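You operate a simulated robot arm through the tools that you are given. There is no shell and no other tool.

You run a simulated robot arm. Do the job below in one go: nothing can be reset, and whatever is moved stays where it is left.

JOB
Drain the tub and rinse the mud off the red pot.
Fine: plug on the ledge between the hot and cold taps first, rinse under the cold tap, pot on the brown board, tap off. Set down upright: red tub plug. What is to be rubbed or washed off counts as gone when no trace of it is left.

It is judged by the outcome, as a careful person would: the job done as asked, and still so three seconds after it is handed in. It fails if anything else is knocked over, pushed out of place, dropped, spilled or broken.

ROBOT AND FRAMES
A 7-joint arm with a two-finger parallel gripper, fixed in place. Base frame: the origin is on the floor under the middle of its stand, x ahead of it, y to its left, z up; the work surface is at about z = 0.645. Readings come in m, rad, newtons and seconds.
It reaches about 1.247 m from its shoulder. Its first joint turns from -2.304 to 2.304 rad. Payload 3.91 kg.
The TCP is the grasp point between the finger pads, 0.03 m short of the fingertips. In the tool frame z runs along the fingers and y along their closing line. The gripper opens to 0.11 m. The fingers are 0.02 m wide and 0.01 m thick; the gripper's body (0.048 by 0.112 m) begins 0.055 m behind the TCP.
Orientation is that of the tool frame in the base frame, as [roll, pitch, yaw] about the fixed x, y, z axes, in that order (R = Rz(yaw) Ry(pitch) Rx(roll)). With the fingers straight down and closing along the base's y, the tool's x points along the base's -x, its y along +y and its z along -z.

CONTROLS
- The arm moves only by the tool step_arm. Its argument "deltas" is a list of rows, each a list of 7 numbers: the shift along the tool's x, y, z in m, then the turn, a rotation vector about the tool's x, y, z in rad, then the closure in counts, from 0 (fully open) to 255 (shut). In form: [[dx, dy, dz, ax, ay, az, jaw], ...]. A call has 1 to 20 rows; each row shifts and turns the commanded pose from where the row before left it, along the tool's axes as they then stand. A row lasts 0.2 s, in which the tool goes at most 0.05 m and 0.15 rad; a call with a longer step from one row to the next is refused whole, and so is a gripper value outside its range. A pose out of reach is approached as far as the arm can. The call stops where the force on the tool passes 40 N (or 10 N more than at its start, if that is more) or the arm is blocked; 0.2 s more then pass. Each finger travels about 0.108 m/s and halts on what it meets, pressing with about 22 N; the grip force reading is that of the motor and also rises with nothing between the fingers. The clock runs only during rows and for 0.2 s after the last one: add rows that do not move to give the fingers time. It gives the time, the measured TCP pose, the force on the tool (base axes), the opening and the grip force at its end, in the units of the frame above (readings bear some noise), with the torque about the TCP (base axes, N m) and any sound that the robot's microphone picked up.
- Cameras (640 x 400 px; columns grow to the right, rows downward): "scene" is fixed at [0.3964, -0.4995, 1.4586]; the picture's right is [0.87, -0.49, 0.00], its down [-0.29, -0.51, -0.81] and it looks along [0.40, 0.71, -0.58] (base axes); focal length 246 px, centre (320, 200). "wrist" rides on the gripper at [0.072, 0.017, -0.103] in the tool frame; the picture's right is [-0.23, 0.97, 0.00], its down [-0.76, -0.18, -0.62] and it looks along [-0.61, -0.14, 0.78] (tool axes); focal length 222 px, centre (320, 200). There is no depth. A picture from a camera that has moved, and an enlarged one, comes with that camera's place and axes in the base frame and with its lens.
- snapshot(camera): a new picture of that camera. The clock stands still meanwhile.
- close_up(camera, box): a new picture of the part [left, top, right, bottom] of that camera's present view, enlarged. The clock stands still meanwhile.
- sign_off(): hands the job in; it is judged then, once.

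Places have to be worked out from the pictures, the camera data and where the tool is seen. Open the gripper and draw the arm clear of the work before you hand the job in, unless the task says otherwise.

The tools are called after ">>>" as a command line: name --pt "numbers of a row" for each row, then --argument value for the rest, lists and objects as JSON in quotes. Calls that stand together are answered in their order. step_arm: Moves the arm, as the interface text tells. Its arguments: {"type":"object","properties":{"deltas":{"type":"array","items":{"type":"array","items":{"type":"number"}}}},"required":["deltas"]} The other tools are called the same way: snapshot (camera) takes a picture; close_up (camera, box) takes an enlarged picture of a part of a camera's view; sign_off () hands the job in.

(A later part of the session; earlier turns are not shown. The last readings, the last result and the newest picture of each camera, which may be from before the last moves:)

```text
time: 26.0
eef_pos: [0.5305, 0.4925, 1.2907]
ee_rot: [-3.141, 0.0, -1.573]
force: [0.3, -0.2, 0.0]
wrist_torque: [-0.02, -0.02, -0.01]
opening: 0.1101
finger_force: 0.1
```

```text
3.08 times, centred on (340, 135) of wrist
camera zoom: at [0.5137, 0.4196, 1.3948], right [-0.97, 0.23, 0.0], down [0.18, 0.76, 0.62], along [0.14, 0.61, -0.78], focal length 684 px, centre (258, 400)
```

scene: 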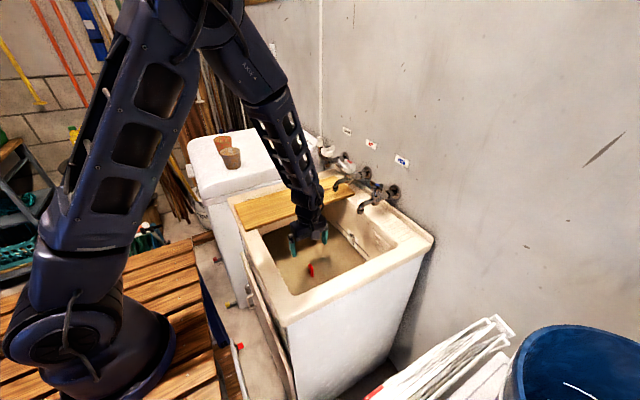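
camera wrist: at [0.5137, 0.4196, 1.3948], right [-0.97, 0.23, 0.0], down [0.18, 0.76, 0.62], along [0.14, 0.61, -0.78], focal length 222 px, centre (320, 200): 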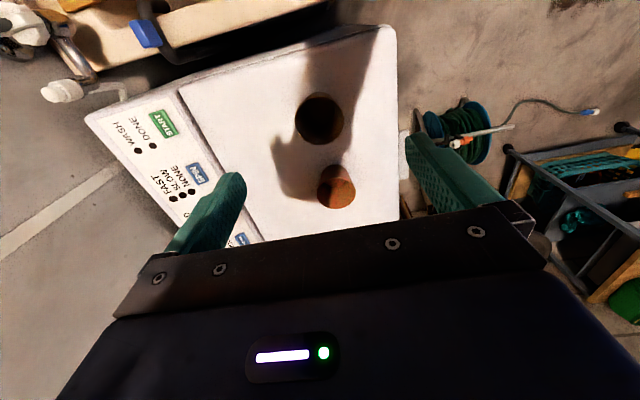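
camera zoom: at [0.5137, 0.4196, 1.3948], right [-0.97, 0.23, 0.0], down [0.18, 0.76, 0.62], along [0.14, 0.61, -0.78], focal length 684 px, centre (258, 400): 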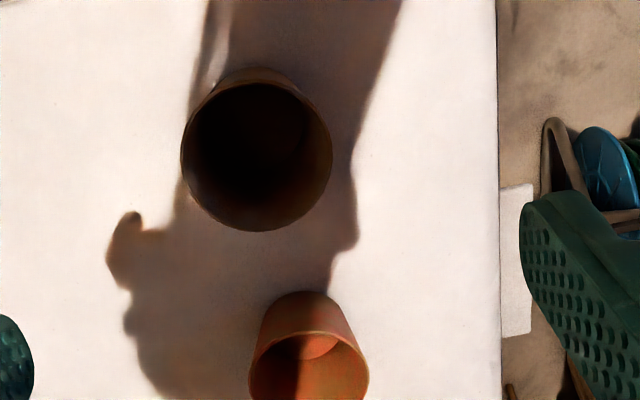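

Both pots are the same size (rim diameter ≈0.082 m). The brown one is at about (0.543, 0.549) and the red one at about (0.545, 0.714), with rims at z≈1.013, so there is 8 cm of gap between them. First I'll turn on the cold tap, so I'm moving above its cross handle at about (0.904, 0.013).

>>> step_arm --pt "0.0343 -0.0267 0.003 0 0 0 0" --pt "0.0343 -0.0267 0.003 0 0 0 0" --pt "0.0343 -0.0267 0.003 0 0 0 0" --pt "0.0343 -0.0267 0.003 0 0 0 0" --pt "0.0343 -0.0267 0.003 0 0 0 0" --pt "0.0343 -0.0267 0.003 0 0 0 0" --pt "0.0343 -0.0267 0.003 0 0 0 0" --pt "0.0343 -0.0267 0.003 0 0 0 0" --pt "0.0343 -0.0267 0.003 0 0 0 0" --pt "0.0343 -0.0267 0.003 0 0 0 0" --pt "0.0343 -0.0267 0.003 0 0 0 0" --pt "0.0343 -0.0267 0.003 0 0 0 0" --pt "0.0343 -0.0267 0.003 0 0 0 0" --pt "0.034 -0.0267 0.003 0 0 0 0" --pt "0 0 0 0 0 0 0"

>>> step_arm --pt "0 0 0 0 0 0.1473 0" --pt "0 0 0 0 0 0.1473 0" --pt "0 0 0 0 0 0.1473 0" --pt "0 0 0 0 0 0.1473 0" --pt "0 0 0 0 0 0.1473 0" --pt "0 0 0 0 0 0.1473 0" --pt "0 0 0 0 0 0.1473 0" --pt "0 0 0 0 0 0.1473 0" --pt "0 0 0 0 0 0.1473 0" --pt "0 0 0 0 0 0.1473 0" --pt "0 0 0 0 0 0.1473 0" --pt "0 0 0 0 0 0.1473 0" --pt "0 0 0 0 0 0.1473 0" --pt "0 0 0 0 0 0.1473 0" --pt "0 0 0 0 0 0.1473 0" --pt "0 0 0 0 0 0.1473 0"

>>> snapshot --camera "wrist"

>>> snapshot --camera "scene"

```text
time: 29.2
eef_pos: [0.9036, 0.012, 1.2485]
ee_rot: [3.14, 0.0, -1.569]
force: [-0.2, -0.6, 0.3]
wrist_torque: [-0.02, -0.02, -0.01]
opening: 0.11
finger_force: 0.0
```

```text
time: 32.6
eef_pos: [0.9027, 0.0115, 1.2486]
ee_rot: [-3.142, 0.0, 2.354]
force: [0.1, 0.0, 0.1]
wrist_torque: [0.02, 0.0, 0.0]
opening: 0.11
finger_force: 0.0
```

```text
taken
camera wrist: at [0.8648, 0.0754, 1.3518], right [0.85, 0.53, 0.0], down [0.41, -0.67, 0.62], along [0.33, -0.53, -0.78], focal length 222 px, centre (320, 200)
```

wrist: 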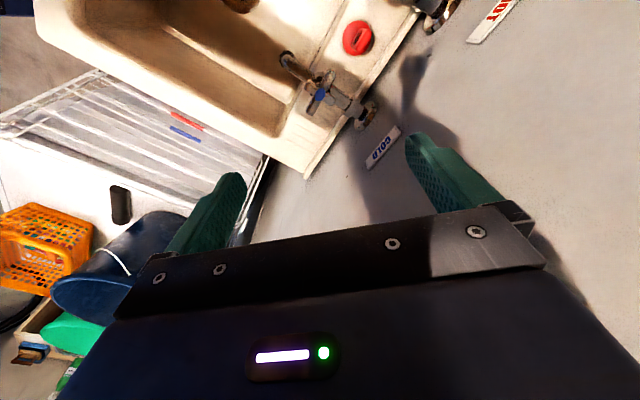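

```text
taken
```

scene: 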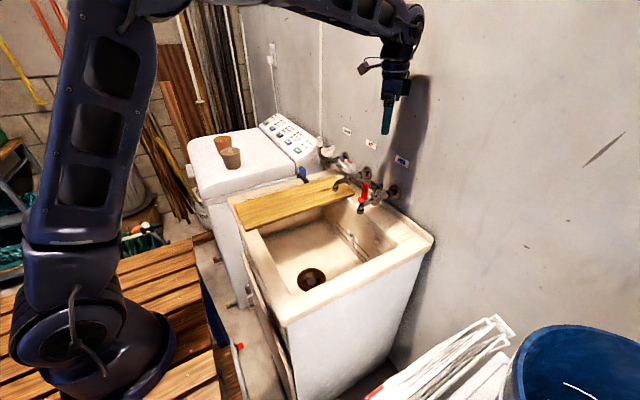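

I'll zoom in on the handle from here to pin down its centre and arm directions.

>>> close_up --camera "wrist" --box '[270, 30, 400, 140]'

```text
3.64 times, centred on (335, 85) of wrist
camera zoom: at [0.8648, 0.0754, 1.3518], right [0.85, 0.53, 0.0], down [0.41, -0.67, 0.62], along [0.33, -0.53, -0.78], focal length 808 px, centre (266, 618)
```

zoom: 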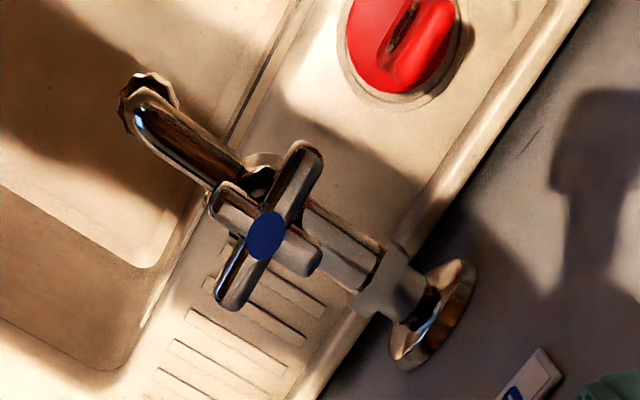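

The handle centre is at about (0.9055, 0.011), with its arms along x and y (about 4° CCW). I'll align the fingers' closing line to the diagonal quadrants, partly close to about 0.075 and descend toward it.

>>> step_arm --pt "-0.0028 0.0014 0.03 0 0 -0.07 80" --pt "0 0 0.04 0 0 0 80" --pt "0 0 0.04 0 0 0 80" --pt "0 0 0.035 0 0 0 80" --pt "0 0 0 0 0 0 80"

>>> snapshot --camera "wrist"

>>> close_up --camera "scene" --box '[330, 120, 430, 215]'

```text
time: 33.8
eef_pos: [0.9058, 0.0126, 1.1041]
ee_rot: [-3.141, 0.0, 2.424]
force: [-0.1, -0.4, -0.1]
wrist_torque: [-0.04, -0.02, -0.01]
opening: 0.0753
finger_force: 0.1
```

```text
taken
camera wrist: at [0.8638, 0.0723, 1.2074], right [0.81, 0.58, 0.0], down [0.46, -0.63, 0.62], along [0.36, -0.51, -0.78], focal length 222 px, centre (320, 200)
```

wrist: 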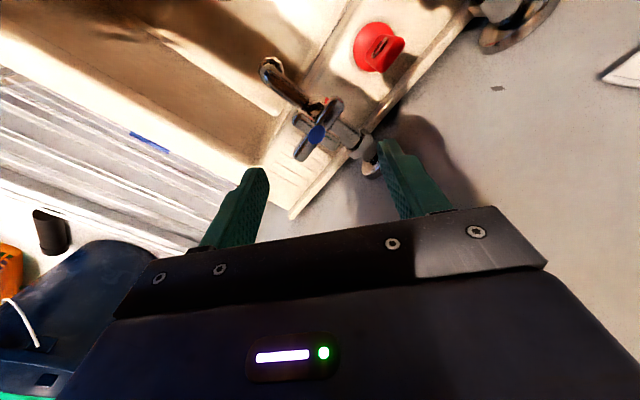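

```text
4.21 times, centred on (380, 168) of scene
camera zoom: at [0.3964, -0.4995, 1.4586], right [0.87, -0.49, 0.0], down [-0.29, -0.51, -0.81], along [0.4, 0.71, -0.58], focal length 1036 px, centre (67, 337)
```

zoom: 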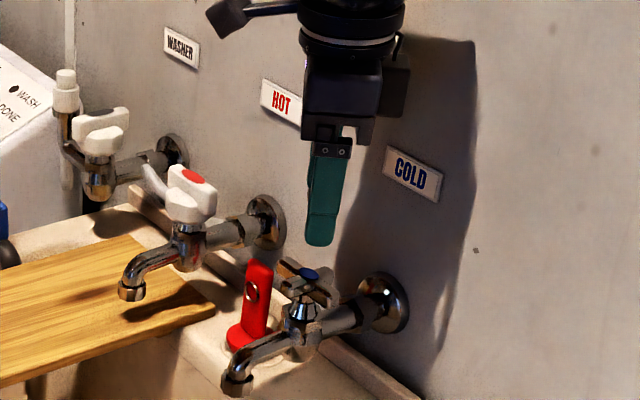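

The handle centre is confirmed at about (0.905, 0.0105), directly below. I'll lower the fingertips to just below the arms (TCP z≈1.034).

>>> step_arm --pt "0 0 0.025 0 0 0 80" --pt "0 0 0.02 0 0 0 80" --pt "0 0 0.015 0 0 0 80" --pt "0 0 0.008 0 0 0 80" --pt "0 0 0 0 0 0 80"

>>> snapshot --camera "wrist"

>>> close_up --camera "scene" --box '[340, 150, 410, 205]'

```text
time: 35.0
eef_pos: [0.906, 0.011, 1.0351]
ee_rot: [3.141, 0.0, 2.423]
force: [-0.2, 0.5, 0.4]
wrist_torque: [0.01, 0.0, 0.0]
opening: 0.0754
finger_force: 0.1
```

```text
taken
camera wrist: at [0.8627, 0.0718, 1.1386], right [0.81, 0.58, 0.0], down [0.46, -0.63, 0.62], along [0.36, -0.51, -0.78], focal length 222 px, centre (320, 200)
```

wrist: 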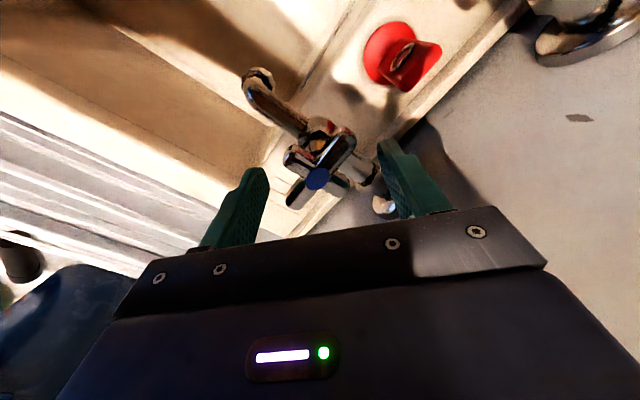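

```text
7.27 times, centred on (375, 178) of scene
camera zoom: at [0.3964, -0.4995, 1.4586], right [0.87, -0.49, 0.0], down [-0.29, -0.51, -0.81], along [0.4, 0.71, -0.58], focal length 1789 px, centre (-80, 364)
```

zoom: 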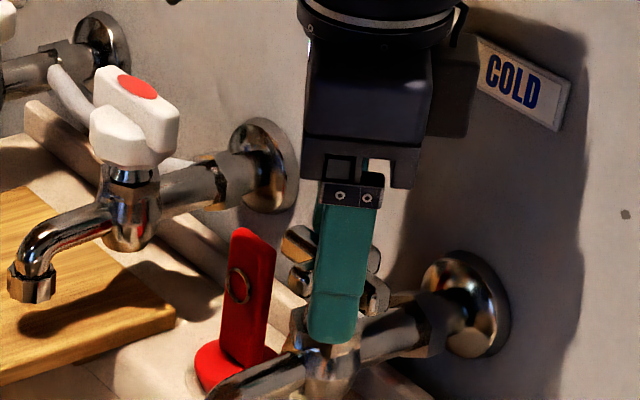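

The fingers straddle the handle in opposite quadrants. I'll close onto it.

>>> step_arm --pt "0 0 0 0 0 0 140" --pt "0 0 0 0 0 0 180" --pt "0 0 0 0 0 0 255" --pt "0 0 0 0 0 0 255"

>>> close_up --camera "wrist" --box '[220, 90, 440, 230]'

>>> close_up --camera "scene" --box '[340, 150, 410, 205]'

```text
time: 36.0
eef_pos: [0.9052, 0.0099, 1.0357]
ee_rot: [-3.141, -0.002, 2.424]
force: [-17.3, -17.4, -0.8]
wrist_torque: [-0.65, 0.62, 0.01]
opening: 0.0392
finger_force: 45.0
```

```text
2.86 times, centred on (330, 160) of wrist
camera zoom: at [0.8622, 0.0704, 1.1386], right [0.81, 0.58, 0.0], down [0.46, -0.63, 0.62], along [0.36, -0.51, -0.78], focal length 635 px, centre (291, 314)
```

zoom: 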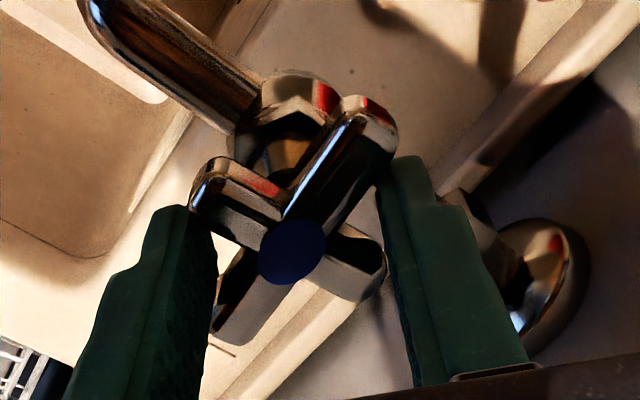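

```text
7.27 times, centred on (375, 178) of scene
camera zoom: at [0.3964, -0.4995, 1.4586], right [0.87, -0.49, 0.0], down [-0.29, -0.51, -0.81], along [0.4, 0.71, -0.58], focal length 1789 px, centre (-80, 364)
```

zoom: 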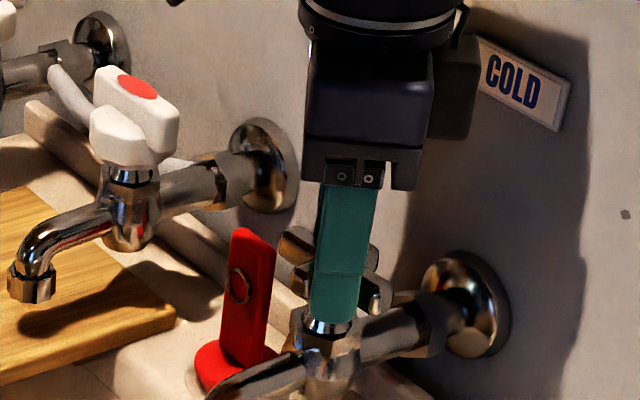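

Only one finger seems to bear on the handle (side force of about 24 N toward −x,−y), so the TCP is a little off-centre. I'll shift 2–3 mm along the closing line to balance it.

>>> step_arm --pt "0 -0.002 0 0 0 0 255" --pt "0 0 0 0 0 0 255"

```text
time: 36.6
eef_pos: [0.9053, 0.0103, 1.0351]
ee_rot: [-3.141, -0.001, 2.424]
force: [-6.8, -7.0, -3.1]
wrist_torque: [-0.85, 0.43, -0.01]
opening: 0.0396
finger_force: 44.7
```

The load is now closer to balanced. I'll turn the handle counter-clockwise (seen from above) in small steps and watch for water.

>>> step_arm --pt "0 -0.001 0 0 0 -0.1 255" --pt "0 0 0 0 0 -0.1 255" --pt "0 0 0 0 0 -0.1 255" --pt "0 0 0 0 0 -0.1 255"

>>> close_up --camera "scene" --box '[310, 150, 410, 235]'

>>> close_up --camera "wrist" --box '[220, 60, 440, 230]'

```text
time: 37.6
eef_pos: [0.9047, 0.0095, 1.0341]
ee_rot: [3.141, 0.002, 2.826]
force: [22.1, 9.6, -3.0]
wrist_torque: [1.2, -0.57, -0.01]
opening: 0.0393
finger_force: 44.7
```

```text
4.71 times, centred on (360, 192) of scene
camera zoom: at [0.3964, -0.4995, 1.4586], right [0.87, -0.49, 0.0], down [-0.29, -0.51, -0.81], along [0.4, 0.71, -0.58], focal length 1158 px, centre (132, 235)
```

zoom: 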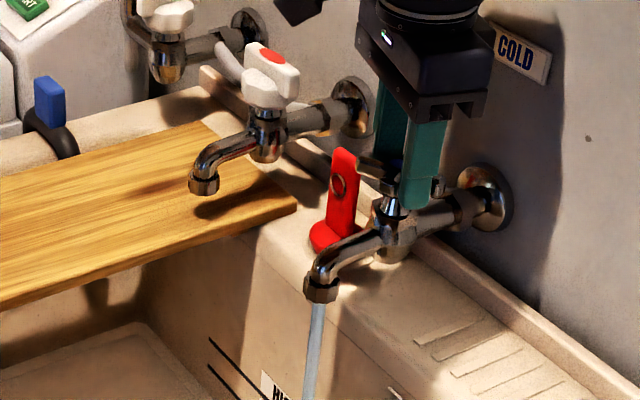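

```text
2.35 times, centred on (330, 145) of wrist
camera zoom: at [0.8415, 0.0483, 1.1385], right [0.52, 0.86, 0.0], down [0.67, -0.41, 0.62], along [0.53, -0.32, -0.78], focal length 523 px, centre (296, 329)
```

zoom: 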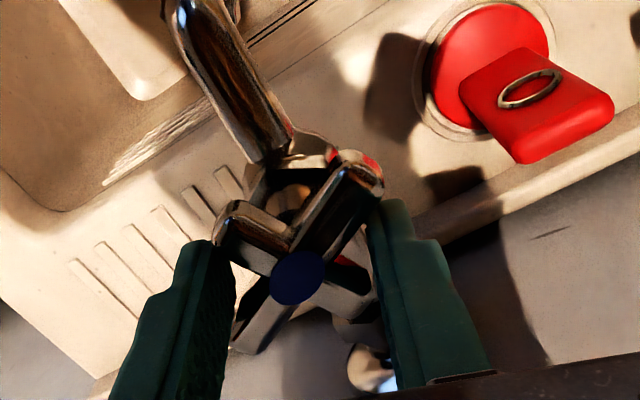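

Water is running from the cold spout. I'll look at the stream in the tub before deciding whether to open it further.

>>> close_up --camera "scene" --box '[250, 170, 430, 300]'

>>> close_up --camera "scene" --box '[345, 195, 385, 265]'

```text
3.08 times, centred on (340, 235) of scene
camera zoom: at [0.3964, -0.4995, 1.4586], right [0.87, -0.49, 0.0], down [-0.29, -0.51, -0.81], along [0.4, 0.71, -0.58], focal length 757 px, centre (258, 92)
```

zoom: 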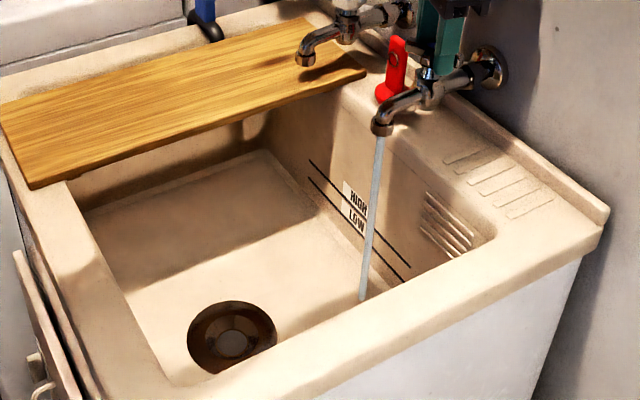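

```text
5.71 times, centred on (365, 230) of scene
camera zoom: at [0.3964, -0.4995, 1.4586], right [0.87, -0.49, 0.0], down [-0.29, -0.51, -0.81], along [0.4, 0.71, -0.58], focal length 1406 px, centre (63, 29)
```

zoom: 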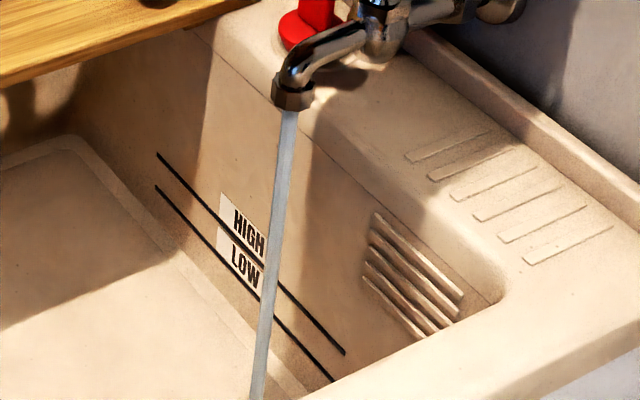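

The stream falls cleanly at about (0.841, 0.011) to the tub floor at z≈0.645 and drains, which is enough flow. I'll release the handle and rise straight up.

>>> step_arm --pt "0 0 0 0 0 0 200" --pt "0 0 0 0 0 0 120" --pt "0 0 0 0 0 0 80" --pt "0 0 0 0 0 0 80" --pt "0 0 -0.02 0 0 0 80" --pt "0 0 -0.03 0 0 0 80" --pt "0 0 -0.04 0 0 0 80" --pt "0 0 -0.04 0 0 0 80" --pt "0 0 -0.04 0 0 0 80" --pt "0 0 -0.04 0 0 0 0"

>>> close_up --camera "scene" --box '[310, 140, 420, 235]'

>>> close_up --camera "wrist" --box '[220, 20, 420, 200]'

```text
time: 39.8
eef_pos: [0.9052, 0.008, 1.2441]
ee_rot: [-3.141, 0.002, 2.825]
force: [0.3, -0.7, -0.7]
wrist_torque: [-0.01, 0.04, 0.02]
opening: 0.1099
finger_force: 0.1
```

```text
4.21 times, centred on (365, 188) of scene
camera zoom: at [0.3964, -0.4995, 1.4586], right [0.87, -0.49, 0.0], down [-0.29, -0.51, -0.81], along [0.4, 0.71, -0.58], focal length 1036 px, centre (130, 253)
```

zoom: 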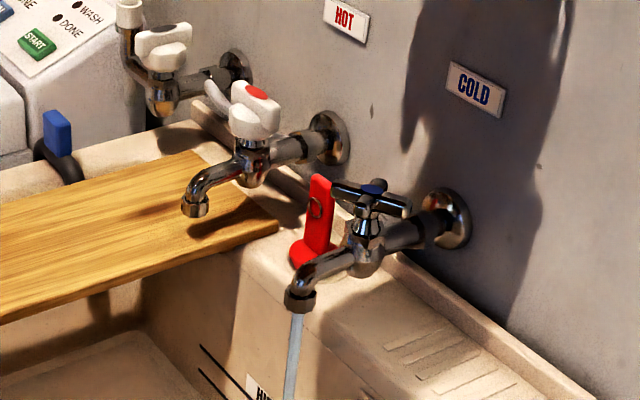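

```text
2.22 times, centred on (320, 110) of wrist
camera zoom: at [0.8418, 0.0474, 1.3491], right [0.52, 0.85, 0.0], down [0.67, -0.41, 0.62], along [0.53, -0.32, -0.78], focal length 494 px, centre (320, 400)
```

zoom: 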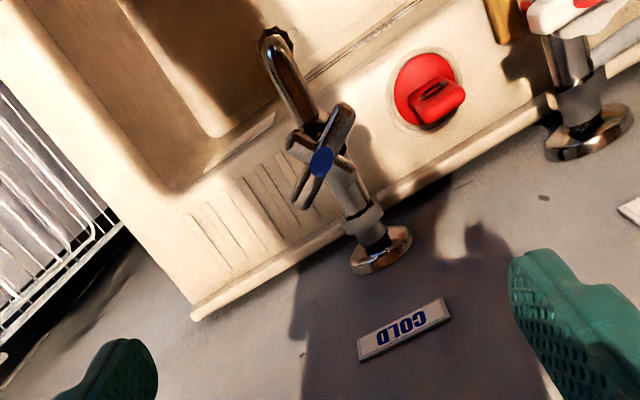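

The tap runs, the plug is undisturbed and the handle is clear. Now for the red pot: I'll turn the tool back to closing along x and move near (0.51, 0.55, 1.24) to view it.

>>> step_arm --pt "0 0 0 0 0 -0.1452 0" --pt "0 0 0 0 0 -0.1452 0" --pt "0 0 0 0 0 -0.1452 0" --pt "0 0 0 0 0 -0.1452 0" --pt "0 0 0 0 0 -0.1452 0" --pt "0 0 0 0 0 -0.1452 0" --pt "0 0 0 0 0 -0.1452 0" --pt "0 0 0 0 0 -0.1452 0" --pt "0 0 0 0 0 -0.1452 0" --pt "0 0 0 0 0 -0.1452 0" --pt "0 0 0 0 0 -0.1452 0" --pt "0 0 0 0 0 -0.1452 0" --pt "0 0 0 0 0 -0.1452 0"

>>> step_arm --pt "-0.0387 0.0285 0 0 0 0 0" --pt "-0.0387 0.0285 0 0 0 0 0" --pt "-0.0387 0.0285 0 0 0 0 0" --pt "-0.0387 0.0285 0 0 0 0 0" --pt "-0.0387 0.0285 0 0 0 0 0" --pt "-0.0387 0.0285 0 0 0 0 0" --pt "-0.0387 0.0285 0 0 0 0 0" --pt "-0.0387 0.0285 0 0 0 0 0" --pt "-0.0387 0.0285 0 0 0 0 0" --pt "-0.0387 0.0285 0 0 0 0 0" --pt "-0.0387 0.0285 0 0 0 0 0" --pt "-0.0387 0.0285 0 0 0 0 0" --pt "-0.0387 0.0285 0 0 0 0 0" --pt "-0.0387 0.0285 0 0 0 0 0" --pt "0 0 0 0 0 0 0"

>>> snapshot --camera "wrist"

>>> snapshot --camera "scene"

```text
time: 42.6
eef_pos: [0.9037, 0.0097, 1.2446]
ee_rot: [-3.14, 0.0, -1.57]
force: [-0.6, -0.5, 0.2]
wrist_torque: [-0.01, 0.0, 0.0]
opening: 0.1102
finger_force: 0.0
```

```text
time: 45.8
eef_pos: [0.5057, 0.5506, 1.2445]
ee_rot: [3.142, 0.0, -1.57]
force: [-0.3, 1.1, 0.1]
wrist_torque: [0.01, 0.03, -0.01]
opening: 0.11
finger_force: 0.0
```

```text
taken
camera wrist: at [0.4881, 0.4785, 1.348], right [-0.97, 0.23, 0.0], down [0.18, 0.76, 0.62], along [0.14, 0.61, -0.78], focal length 222 px, centre (320, 200)
```

wrist: 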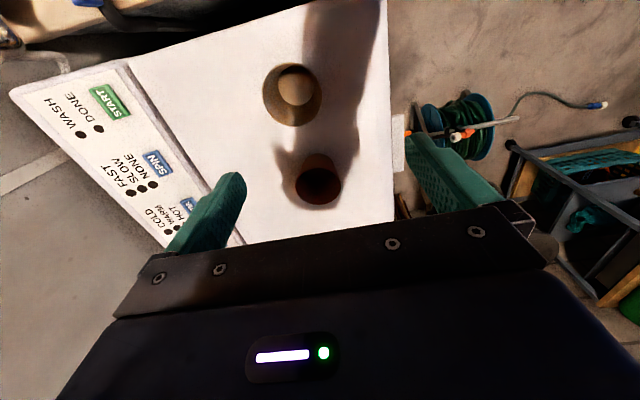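

```text
taken
```

scene: 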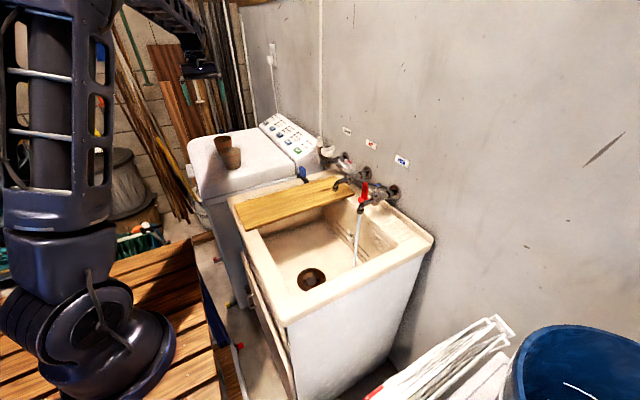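

>>> close_up --camera "wrist" --box '[250, 55, 390, 215]'

```text
2.50 times, centred on (320, 135) of wrist
camera zoom: at [0.4881, 0.4785, 1.348], right [-0.97, 0.23, 0.0], down [0.18, 0.76, 0.62], along [0.14, 0.61, -0.78], focal length 555 px, centre (320, 362)
```

zoom: 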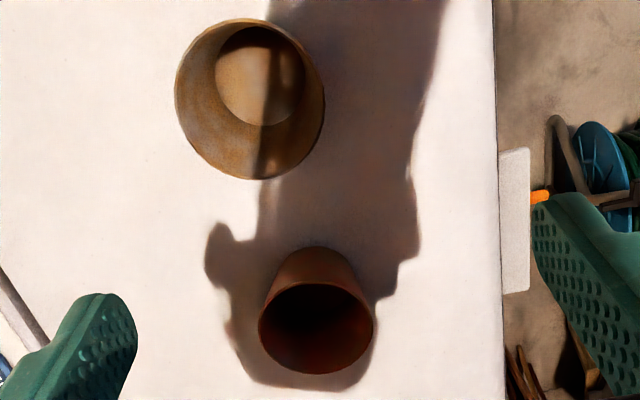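

The red pot's rim centre comes out at (0.544, 0.709, 1.014) with radius ≈0.042 and walls sloping about 7.5°. I'll pinch its −x wall with one finger inside, so I'm moving over it, tilting to match the wall slope and part-closing the jaw.

>>> step_arm --pt "-0.04 0 0.02 0 0 0 100" --pt "-0.04 0 0.02 0 0 0 151" --pt "-0.04 0 0.02 0 0 0 151" --pt "-0.0385 0.001 0.02 0 0 0 151" --pt "0 0 0.03 0 0 0 151" --pt "0 0 0 0.131 0 0 151" --pt "0 0 0 0 0 0 151"

>>> snapshot --camera "wrist"

>>> close_up --camera "scene" --box '[190, 90, 280, 180]'

```text
time: 47.4
eef_pos: [0.5038, 0.7099, 1.1332]
ee_rot: [-3.008, -0.001, -1.571]
force: [0.3, -0.1, -1.8]
wrist_torque: [-0.04, -0.01, 0.0]
opening: 0.0449
finger_force: 0.1
```

```text
taken
camera wrist: at [0.4737, 0.6369, 1.2341], right [-0.97, 0.23, -0.13], down [0.09, 0.76, 0.64], along [0.24, 0.61, -0.76], focal length 222 px, centre (320, 200)
```

wrist: 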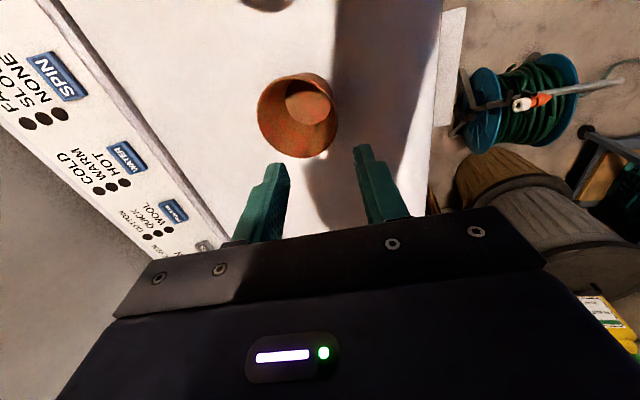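

```text
4.44 times, centred on (235, 135) of scene
camera zoom: at [0.3964, -0.4995, 1.4586], right [0.87, -0.49, 0.0], down [-0.29, -0.51, -0.81], along [0.4, 0.71, -0.58], focal length 1093 px, centre (698, 489)
```

zoom: 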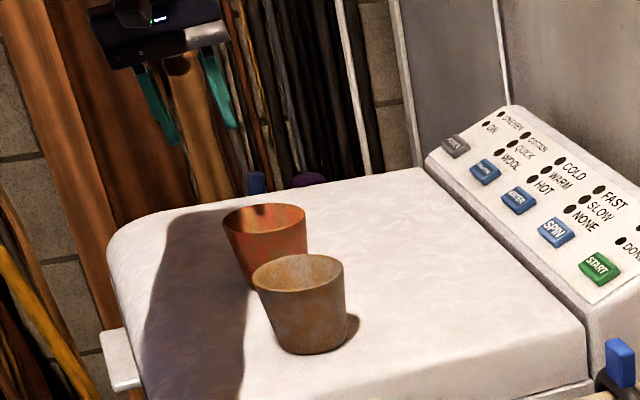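

The pot centre reads about (0.542, 0.705). I'll nudge y by −3 mm and descend vertically to about 1.5 cm above the rim, then check the finger alignment.

>>> step_arm --pt "0.003 0.0046 0.0347 0 0 0 151" --pt "0 0.0046 0.0347 0 0 0 151" --pt "0 0.001 0.008 0 0 0 151" --pt "0 0 0 0 0 0 151"

>>> close_up --camera "wrist" --box '[210, 60, 430, 230]'

>>> close_up --camera "scene" --box '[190, 100, 270, 180]'

```text
time: 48.4
eef_pos: [0.5028, 0.7066, 1.0551]
ee_rot: [-3.011, -0.001, -1.571]
force: [-0.2, -0.2, 0.2]
wrist_torque: [-0.02, -0.01, -0.01]
opening: 0.0449
finger_force: 0.1
```

```text
2.35 times, centred on (320, 145) of wrist
camera zoom: at [0.473, 0.6344, 1.1568], right [-0.97, 0.23, -0.13], down [0.09, 0.76, 0.64], along [0.24, 0.61, -0.76], focal length 523 px, centre (320, 329)
```

zoom: 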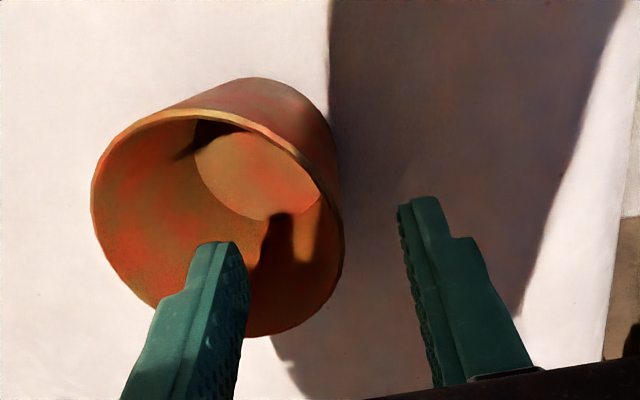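

```text
5.00 times, centred on (230, 140) of scene
camera zoom: at [0.3964, -0.4995, 1.4586], right [0.87, -0.49, 0.0], down [-0.29, -0.51, -0.81], along [0.4, 0.71, -0.58], focal length 1230 px, centre (770, 500)
```

zoom: 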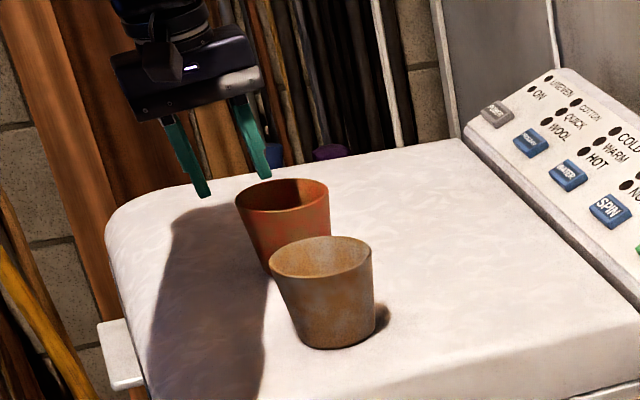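

The inner finger lines up inside the mouth and the outer one is clear of the wall. I'll nudge y by −2 mm and lower so the pads reach about 2.7 cm below the rim.

>>> step_arm --pt "0.002 0.002 0.0149 0 0 0 151" --pt "0 0.002 0.0149 0 0 0 151" --pt "0 0.002 0.0149 0 0 0 151" --pt "0 0 0 0 0 0 151"

>>> close_up --camera "wrist" --box '[210, 60, 430, 230]'

>>> close_up --camera "scene" --box '[190, 100, 270, 180]'

```text
time: 49.4
eef_pos: [0.5049, 0.7039, 1.0105]
ee_rot: [-3.01, 0.0, -1.571]
force: [-0.4, -0.3, 0.7]
wrist_torque: [-0.02, 0.02, 0.02]
opening: 0.0449
finger_force: 0.0
```

```text
2.35 times, centred on (320, 145) of wrist
camera zoom: at [0.4749, 0.6315, 1.1116], right [-0.97, 0.23, -0.13], down [0.09, 0.76, 0.64], along [0.24, 0.61, -0.76], focal length 523 px, centre (320, 329)
```

zoom: 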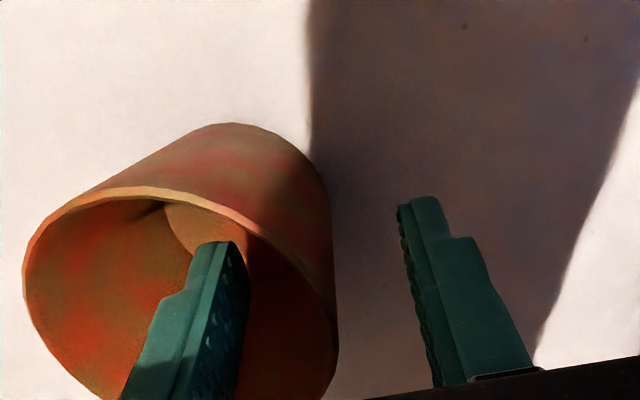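

```text
5.00 times, centred on (230, 140) of scene
camera zoom: at [0.3964, -0.4995, 1.4586], right [0.87, -0.49, 0.0], down [-0.29, -0.51, -0.81], along [0.4, 0.71, -0.58], focal length 1230 px, centre (770, 500)
```

zoom: 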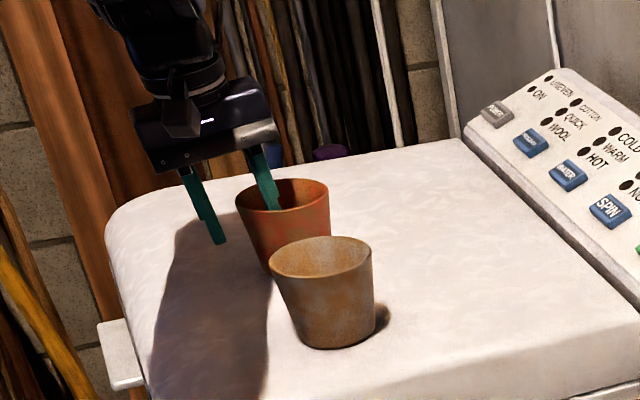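

One finger is inside and one outside, with the wall close to the centre. I'll close onto it.

>>> step_arm --pt "0 0 0 0 0 0 190" --pt "0 0 0 0 0 0 220" --pt "0 0 0 0 0 0 255" --pt "0 0 0 0 0 0 255" --pt "0 0 0 0 0 0 255"

>>> close_up --camera "wrist" --box '[210, 60, 430, 230]'

>>> close_up --camera "scene" --box '[190, 100, 270, 180]'

```text
time: 50.6
eef_pos: [0.5048, 0.7044, 1.0115]
ee_rot: [-3.011, 0.0, -1.571]
force: [1.1, 1.7, 5.0]
wrist_torque: [-0.07, -0.27, 0.06]
opening: 0.0043
finger_force: 22.2
```

```text
2.35 times, centred on (320, 145) of wrist
camera zoom: at [0.4748, 0.6316, 1.112], right [-0.97, 0.23, -0.13], down [0.09, 0.76, 0.64], along [0.24, 0.61, -0.76], focal length 523 px, centre (320, 329)
```

zoom: 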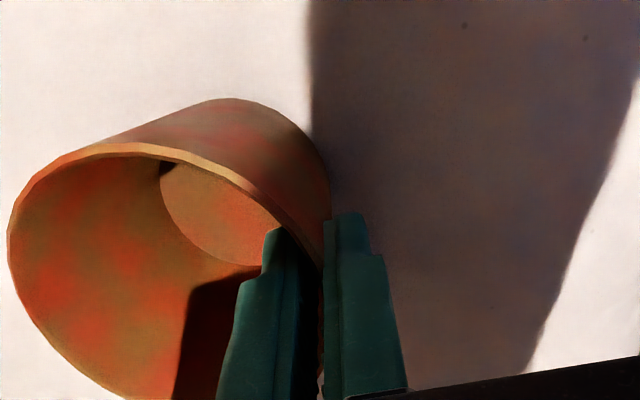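

```text
5.00 times, centred on (230, 140) of scene
camera zoom: at [0.3964, -0.4995, 1.4586], right [0.87, -0.49, 0.0], down [-0.29, -0.51, -0.81], along [0.4, 0.71, -0.58], focal length 1230 px, centre (770, 500)
```

zoom: 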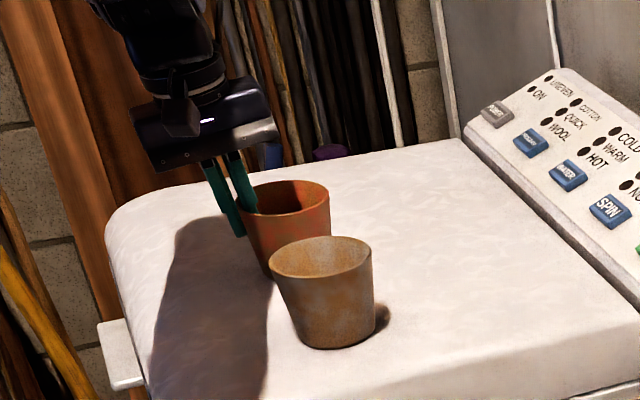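

The wall is pinched (4.3 mm between the pads). I'll lift straight up slowly and check that the pot comes along level.

>>> step_arm --pt "0 -0.0013 -0.0099 0 0 0 255" --pt "0 -0.0013 -0.0099 0 0 0 255" --pt "0 -0.0026 -0.0198 0 0 0 255" --pt "0 -0.0026 -0.0198 0 0 0 255" --pt "0 0 0 0 0 0 255"

>>> close_up --camera "wrist" --box '[210, 60, 430, 230]'

>>> close_up --camera "scene" --box '[190, 90, 270, 170]'

```text
time: 51.8
eef_pos: [0.5025, 0.7034, 1.0711]
ee_rot: [-3.012, 0.0, -1.57]
force: [-0.6, 0.5, -0.2]
wrist_torque: [-0.03, 0.05, 0.04]
opening: 0.0043
finger_force: 22.0
```

```text
2.35 times, centred on (320, 145) of wrist
camera zoom: at [0.4736, 0.6308, 1.1728], right [-0.97, 0.23, -0.13], down [0.09, 0.76, 0.64], along [0.24, 0.61, -0.76], focal length 523 px, centre (320, 329)
```

zoom: 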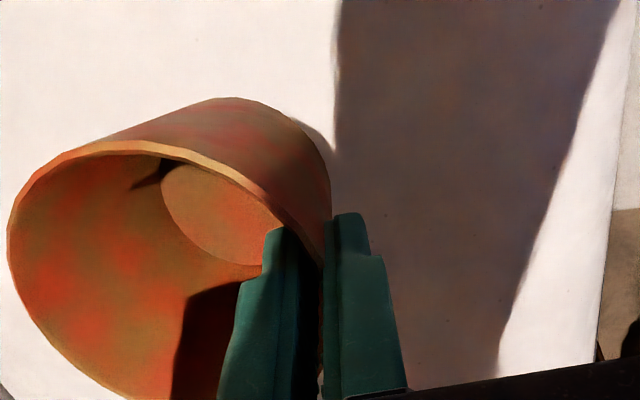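

```text
5.00 times, centred on (230, 130) of scene
camera zoom: at [0.3964, -0.4995, 1.4586], right [0.87, -0.49, 0.0], down [-0.29, -0.51, -0.81], along [0.4, 0.71, -0.58], focal length 1230 px, centre (770, 550)
```

zoom: 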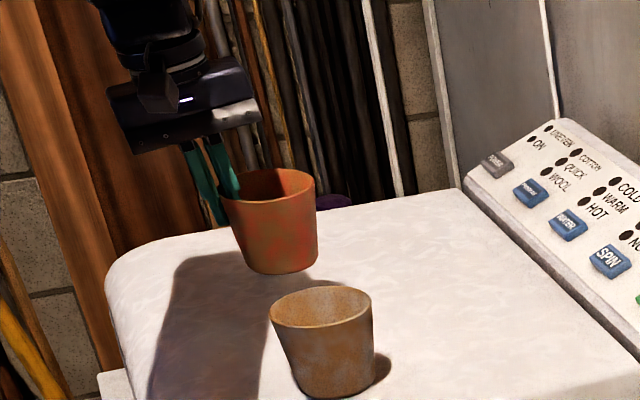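

The pot is held firmly and level, with mud patches inside and out. I'll lift clear and carry it high over the board toward the tub's right side at about (0.76, −0.12, 1.15).

>>> step_arm --pt "0 -0.0057 -0.0429 0 0 0 255" --pt "0 -0.0057 -0.0429 0 0 0 255" --pt "0 -0.0057 -0.0429 0 0 0 255" --pt "0.0412 -0.0124 0.0041 0 0 0 255" --pt "0.0412 -0.0124 0.0041 0 0 0 255" --pt "0.0412 -0.0124 0.0041 0 0 0 255" --pt "0.0412 -0.0124 0.0041 0 0 0 255" --pt "0.0412 -0.0124 0.0041 0 0 0 255" --pt "0.0412 -0.0124 0.0041 0 0 0 255" --pt "0.0412 -0.0124 0.0041 0 0 0 255" --pt "0.0412 -0.0124 0.0041 0 0 0 255" --pt "0.0412 -0.0124 0.0041 0 0 0 255" --pt "0.0412 -0.0124 0.0041 0 0 0 255" --pt "0 0 0 0 0 0 255"

>>> step_arm --pt "0.0412 -0.0124 0.0041 0 0 0 255" --pt "0.0412 -0.0124 0.0041 0 0 0 255" --pt "0.0412 -0.0124 0.0041 0 0 0 255" --pt "0.0412 -0.0124 0.0041 0 0 0 255" --pt "0.0412 -0.0124 0.0041 0 0 0 255" --pt "0.0412 -0.0124 0.0041 0 0 0 255" --pt "0.0412 -0.0124 0.0041 0 0 0 255" --pt "0.0412 -0.0124 0.0041 0 0 0 255" --pt "0.0412 -0.0124 0.0041 0 0 0 255" --pt "0.0412 -0.0124 0.0041 0 0 0 255" --pt "0 0 0 0 0 0 255"

>>> snapshot --camera "wrist"

>>> snapshot --camera "scene"

```text
time: 54.8
eef_pos: [0.6332, 0.2906, 1.1767]
ee_rot: [-3.01, 0.0, -1.57]
force: [0.4, 0.1, -0.1]
wrist_torque: [0.02, -0.01, -0.01]
opening: 0.0042
finger_force: 22.2
```

```text
time: 57.2
eef_pos: [0.7612, -0.1212, 1.1517]
ee_rot: [-3.01, 0.0, -1.572]
force: [-0.1, 0.1, -0.4]
wrist_torque: [-0.01, 0.0, 0.0]
opening: 0.0036
finger_force: 22.1
```

```text
taken
camera wrist: at [0.7307, -0.1926, 1.2525], right [-0.97, 0.23, -0.13], down [0.09, 0.76, 0.64], along [0.24, 0.61, -0.76], focal length 222 px, centre (320, 200)
```

wrist: 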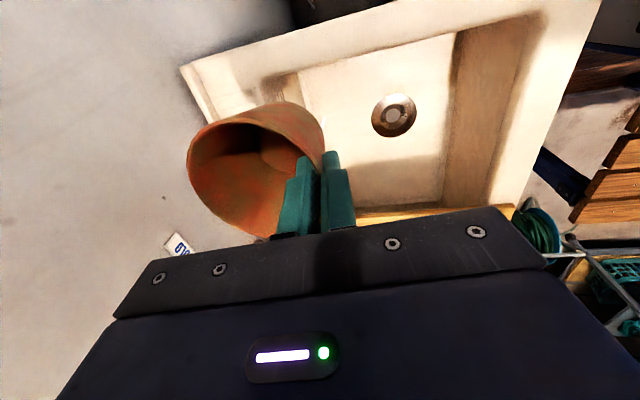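

```text
taken
```

scene: 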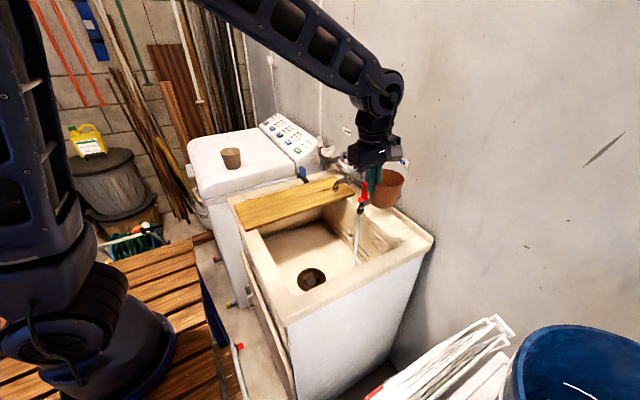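

The pot is over the tub's right side and everything else is in place. I'll take a baseline look at the mud before washing.

>>> close_up --camera "scene" --box '[355, 150, 425, 220]'

>>> close_up --camera "wrist" --box '[170, 80, 370, 240]'

```text
5.71 times, centred on (390, 185) of scene
camera zoom: at [0.3964, -0.4995, 1.4586], right [0.87, -0.49, 0.0], down [-0.29, -0.51, -0.81], along [0.4, 0.71, -0.58], focal length 1406 px, centre (-80, 286)
```

zoom: 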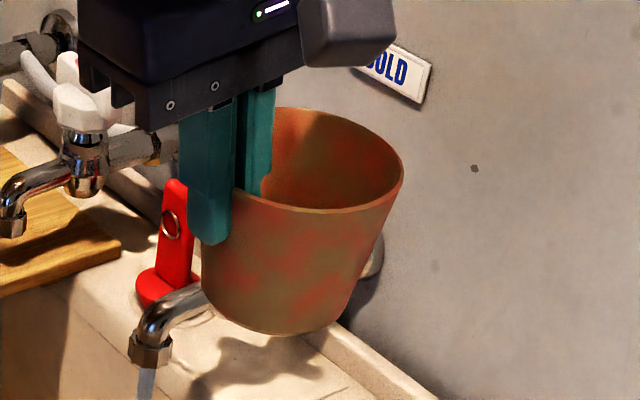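

```text
2.50 times, centred on (270, 160) of wrist
camera zoom: at [0.7307, -0.1926, 1.2525], right [-0.97, 0.23, -0.13], down [0.09, 0.76, 0.64], along [0.24, 0.61, -0.76], focal length 555 px, centre (445, 300)
```

zoom: 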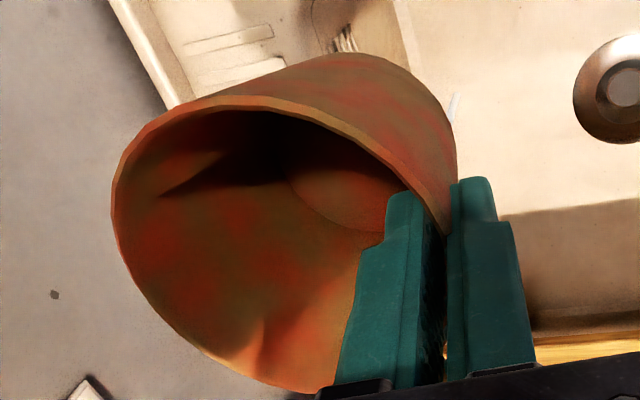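

There is mud inside and outside. I'll tilt the pot 45° about the base x axis (mouth toward −y and up), still clear of the taps.

>>> step_arm --pt "0 0 0 0 -0.1298 0.0172 255" --pt "0 0 0 0 -0.1298 0.0172 255" --pt "0 0 0 0 -0.1298 0.0172 255" --pt "0 0 0 0 -0.1298 0.0172 255" --pt "0 0 0 0 -0.1298 0.0172 255" --pt "0 0 0 0 -0.1298 0.0172 255" --pt "0 0 0 0 0 0 255"

>>> snapshot --camera "scene"

>>> snapshot --camera "wrist"

```text
time: 58.8
eef_pos: [0.7616, -0.1203, 1.1524]
ee_rot: [-3.011, 0.789, -1.571]
force: [0.1, 0.0, -0.8]
wrist_torque: [-0.04, -0.04, 0.03]
opening: 0.0038
finger_force: 21.9
```

```text
taken
```

scene: 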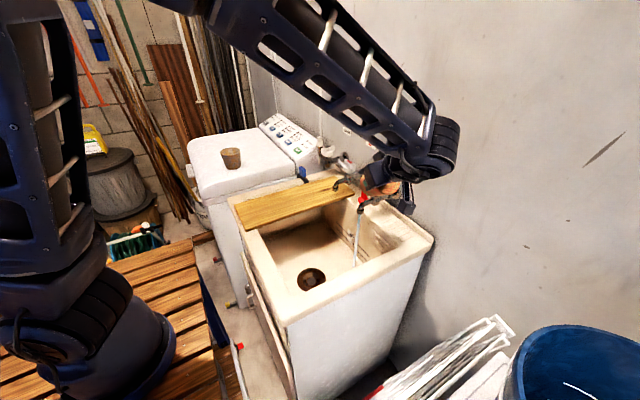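

```text
taken
camera wrist: at [0.7309, -0.242, 1.1726], right [-0.97, 0.25, 0.07], down [0.09, 0.08, 0.99], along [0.24, 0.96, -0.1], focal length 222 px, centre (320, 200)
```

wrist: 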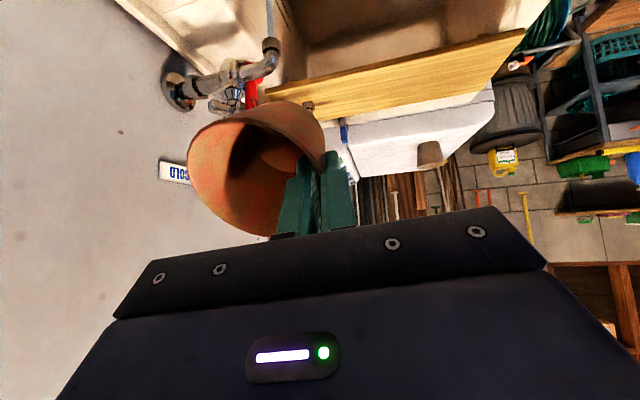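

With this tilt the camera ends up on the low side and would foul the tub rim. I'll tilt the other way instead (tool pointing −y and down, mouth toward +y and up), still high and clear of the taps.

>>> step_arm --pt "0 0 0 0 0.1298 -0.0172 255" --pt "0 0 0 0 0.1298 -0.0172 255" --pt "0 0 0 0 0.1298 -0.0172 255" --pt "0 0 0 0 0.1298 -0.0172 255" --pt "0 0 0 0 0.1298 -0.0172 255" --pt "0 0 0 0 0.1298 -0.0172 255" --pt "0 0 0 0 0.1298 -0.0172 255" --pt "0 0 0 0 0.1298 -0.0172 255" --pt "0 0 0 0 0.1298 -0.0172 255" --pt "0 0 0 0 0.1298 -0.0172 255" --pt "0 0 0 0 0.1298 -0.0172 255" --pt "0 0 0 0 0.1298 -0.0172 255" --pt "0 0 0 0 0 0 255"

>>> step_arm --pt "-0.0325 0.0025 -0.0189 0 0 0 255" --pt "-0.0325 0.0025 -0.0189 0 0 0 255" --pt "-0.0325 0.0025 -0.0189 0 0 0 255" --pt "-0.0325 0.0025 -0.0189 0 0 0 255" --pt "-0.0325 0.0025 -0.0189 0 0 0 255" --pt "0 0 0 0 0 0 255"

>>> snapshot --camera "scene"

>>> snapshot --camera "wrist"

```text
time: 61.6
eef_pos: [0.7621, -0.1206, 1.1525]
ee_rot: [-3.01, -0.788, -1.569]
force: [-0.3, 0.7, -0.6]
wrist_torque: [0.04, -0.01, -0.03]
opening: 0.0033
finger_force: 22.2
```

```text
time: 63.0
eef_pos: [0.7347, 0.0631, 1.1014]
ee_rot: [-3.011, -0.784, -1.568]
force: [0.0, -0.6, 0.1]
wrist_torque: [0.01, 0.04, -0.04]
opening: 0.0031
finger_force: 22.3
```

```text
taken
```

scene: 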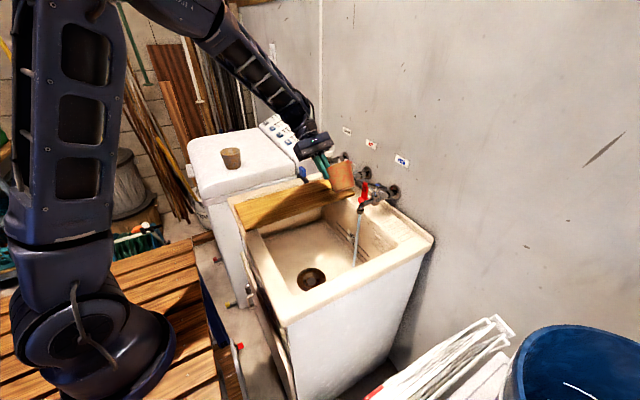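

```text
taken
camera wrist: at [0.705, 0.0825, 1.2246], right [-0.97, 0.07, -0.25], down [0.09, 0.99, -0.09], along [0.24, -0.11, -0.96], focal length 222 px, centre (320, 200)
```

wrist: 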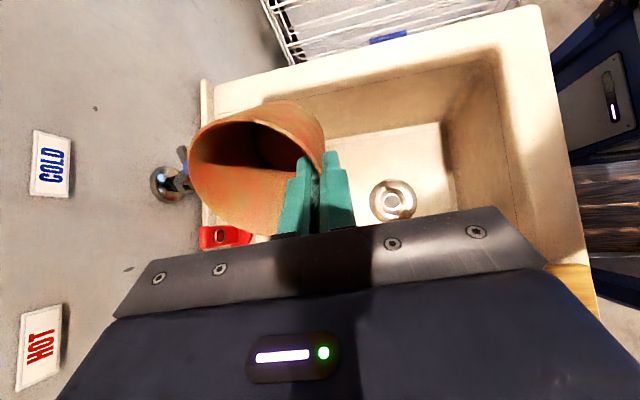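

The pose looks right, with the outside wall facing up and toward the scene camera and the camera on the upper side. I'll lower to z≈0.93 first, at x≈0.735 where it is clear of the spout.

>>> step_arm --pt "-0.0305 0.004 0.0302 0 0 0 255" --pt "-0.0305 0.004 0.0302 0 0 0 255" --pt "-0.0305 0.004 0.0302 0 0 0 255" --pt "-0.0305 0.004 0.0302 0 0 0 255" --pt "0 0 0 0 0 0 255"

>>> close_up --camera "scene" --box '[270, 120, 420, 240]'

>>> snapshot --camera "wrist"

```text
time: 64.2
eef_pos: [0.7344, 0.0599, 0.9294]
ee_rot: [-3.011, -0.787, -1.57]
force: [-0.2, -0.3, -0.4]
wrist_torque: [0.03, 0.02, -0.02]
opening: 0.0031
finger_force: 22.6
```

```text
3.33 times, centred on (345, 180) of scene
camera zoom: at [0.3964, -0.4995, 1.4586], right [0.87, -0.49, 0.0], down [-0.29, -0.51, -0.81], along [0.4, 0.71, -0.58], focal length 820 px, centre (237, 267)
```

zoom: 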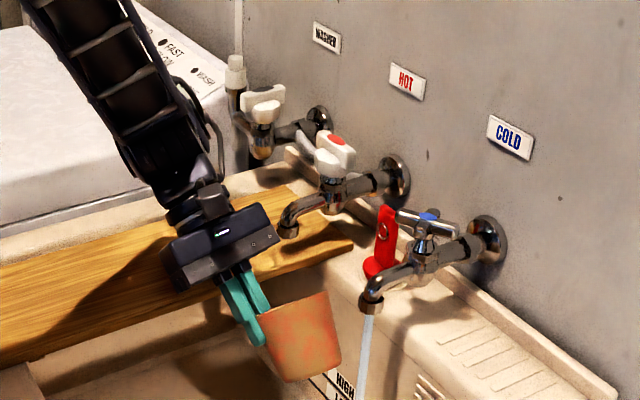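

```text
taken
camera wrist: at [0.7051, 0.0789, 1.0522], right [-0.97, 0.07, -0.25], down [0.09, 0.99, -0.09], along [0.24, -0.11, -0.96], focal length 222 px, centre (320, 200)
```

wrist: 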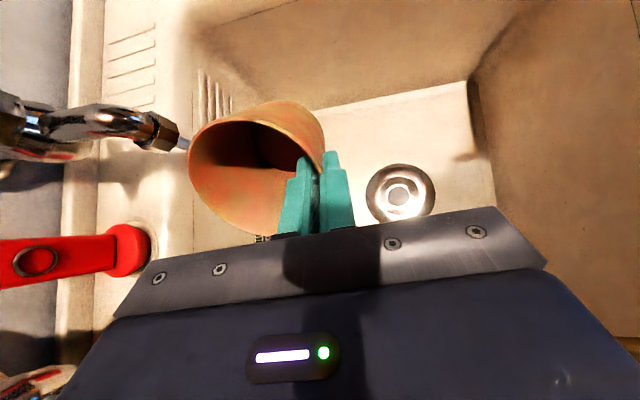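

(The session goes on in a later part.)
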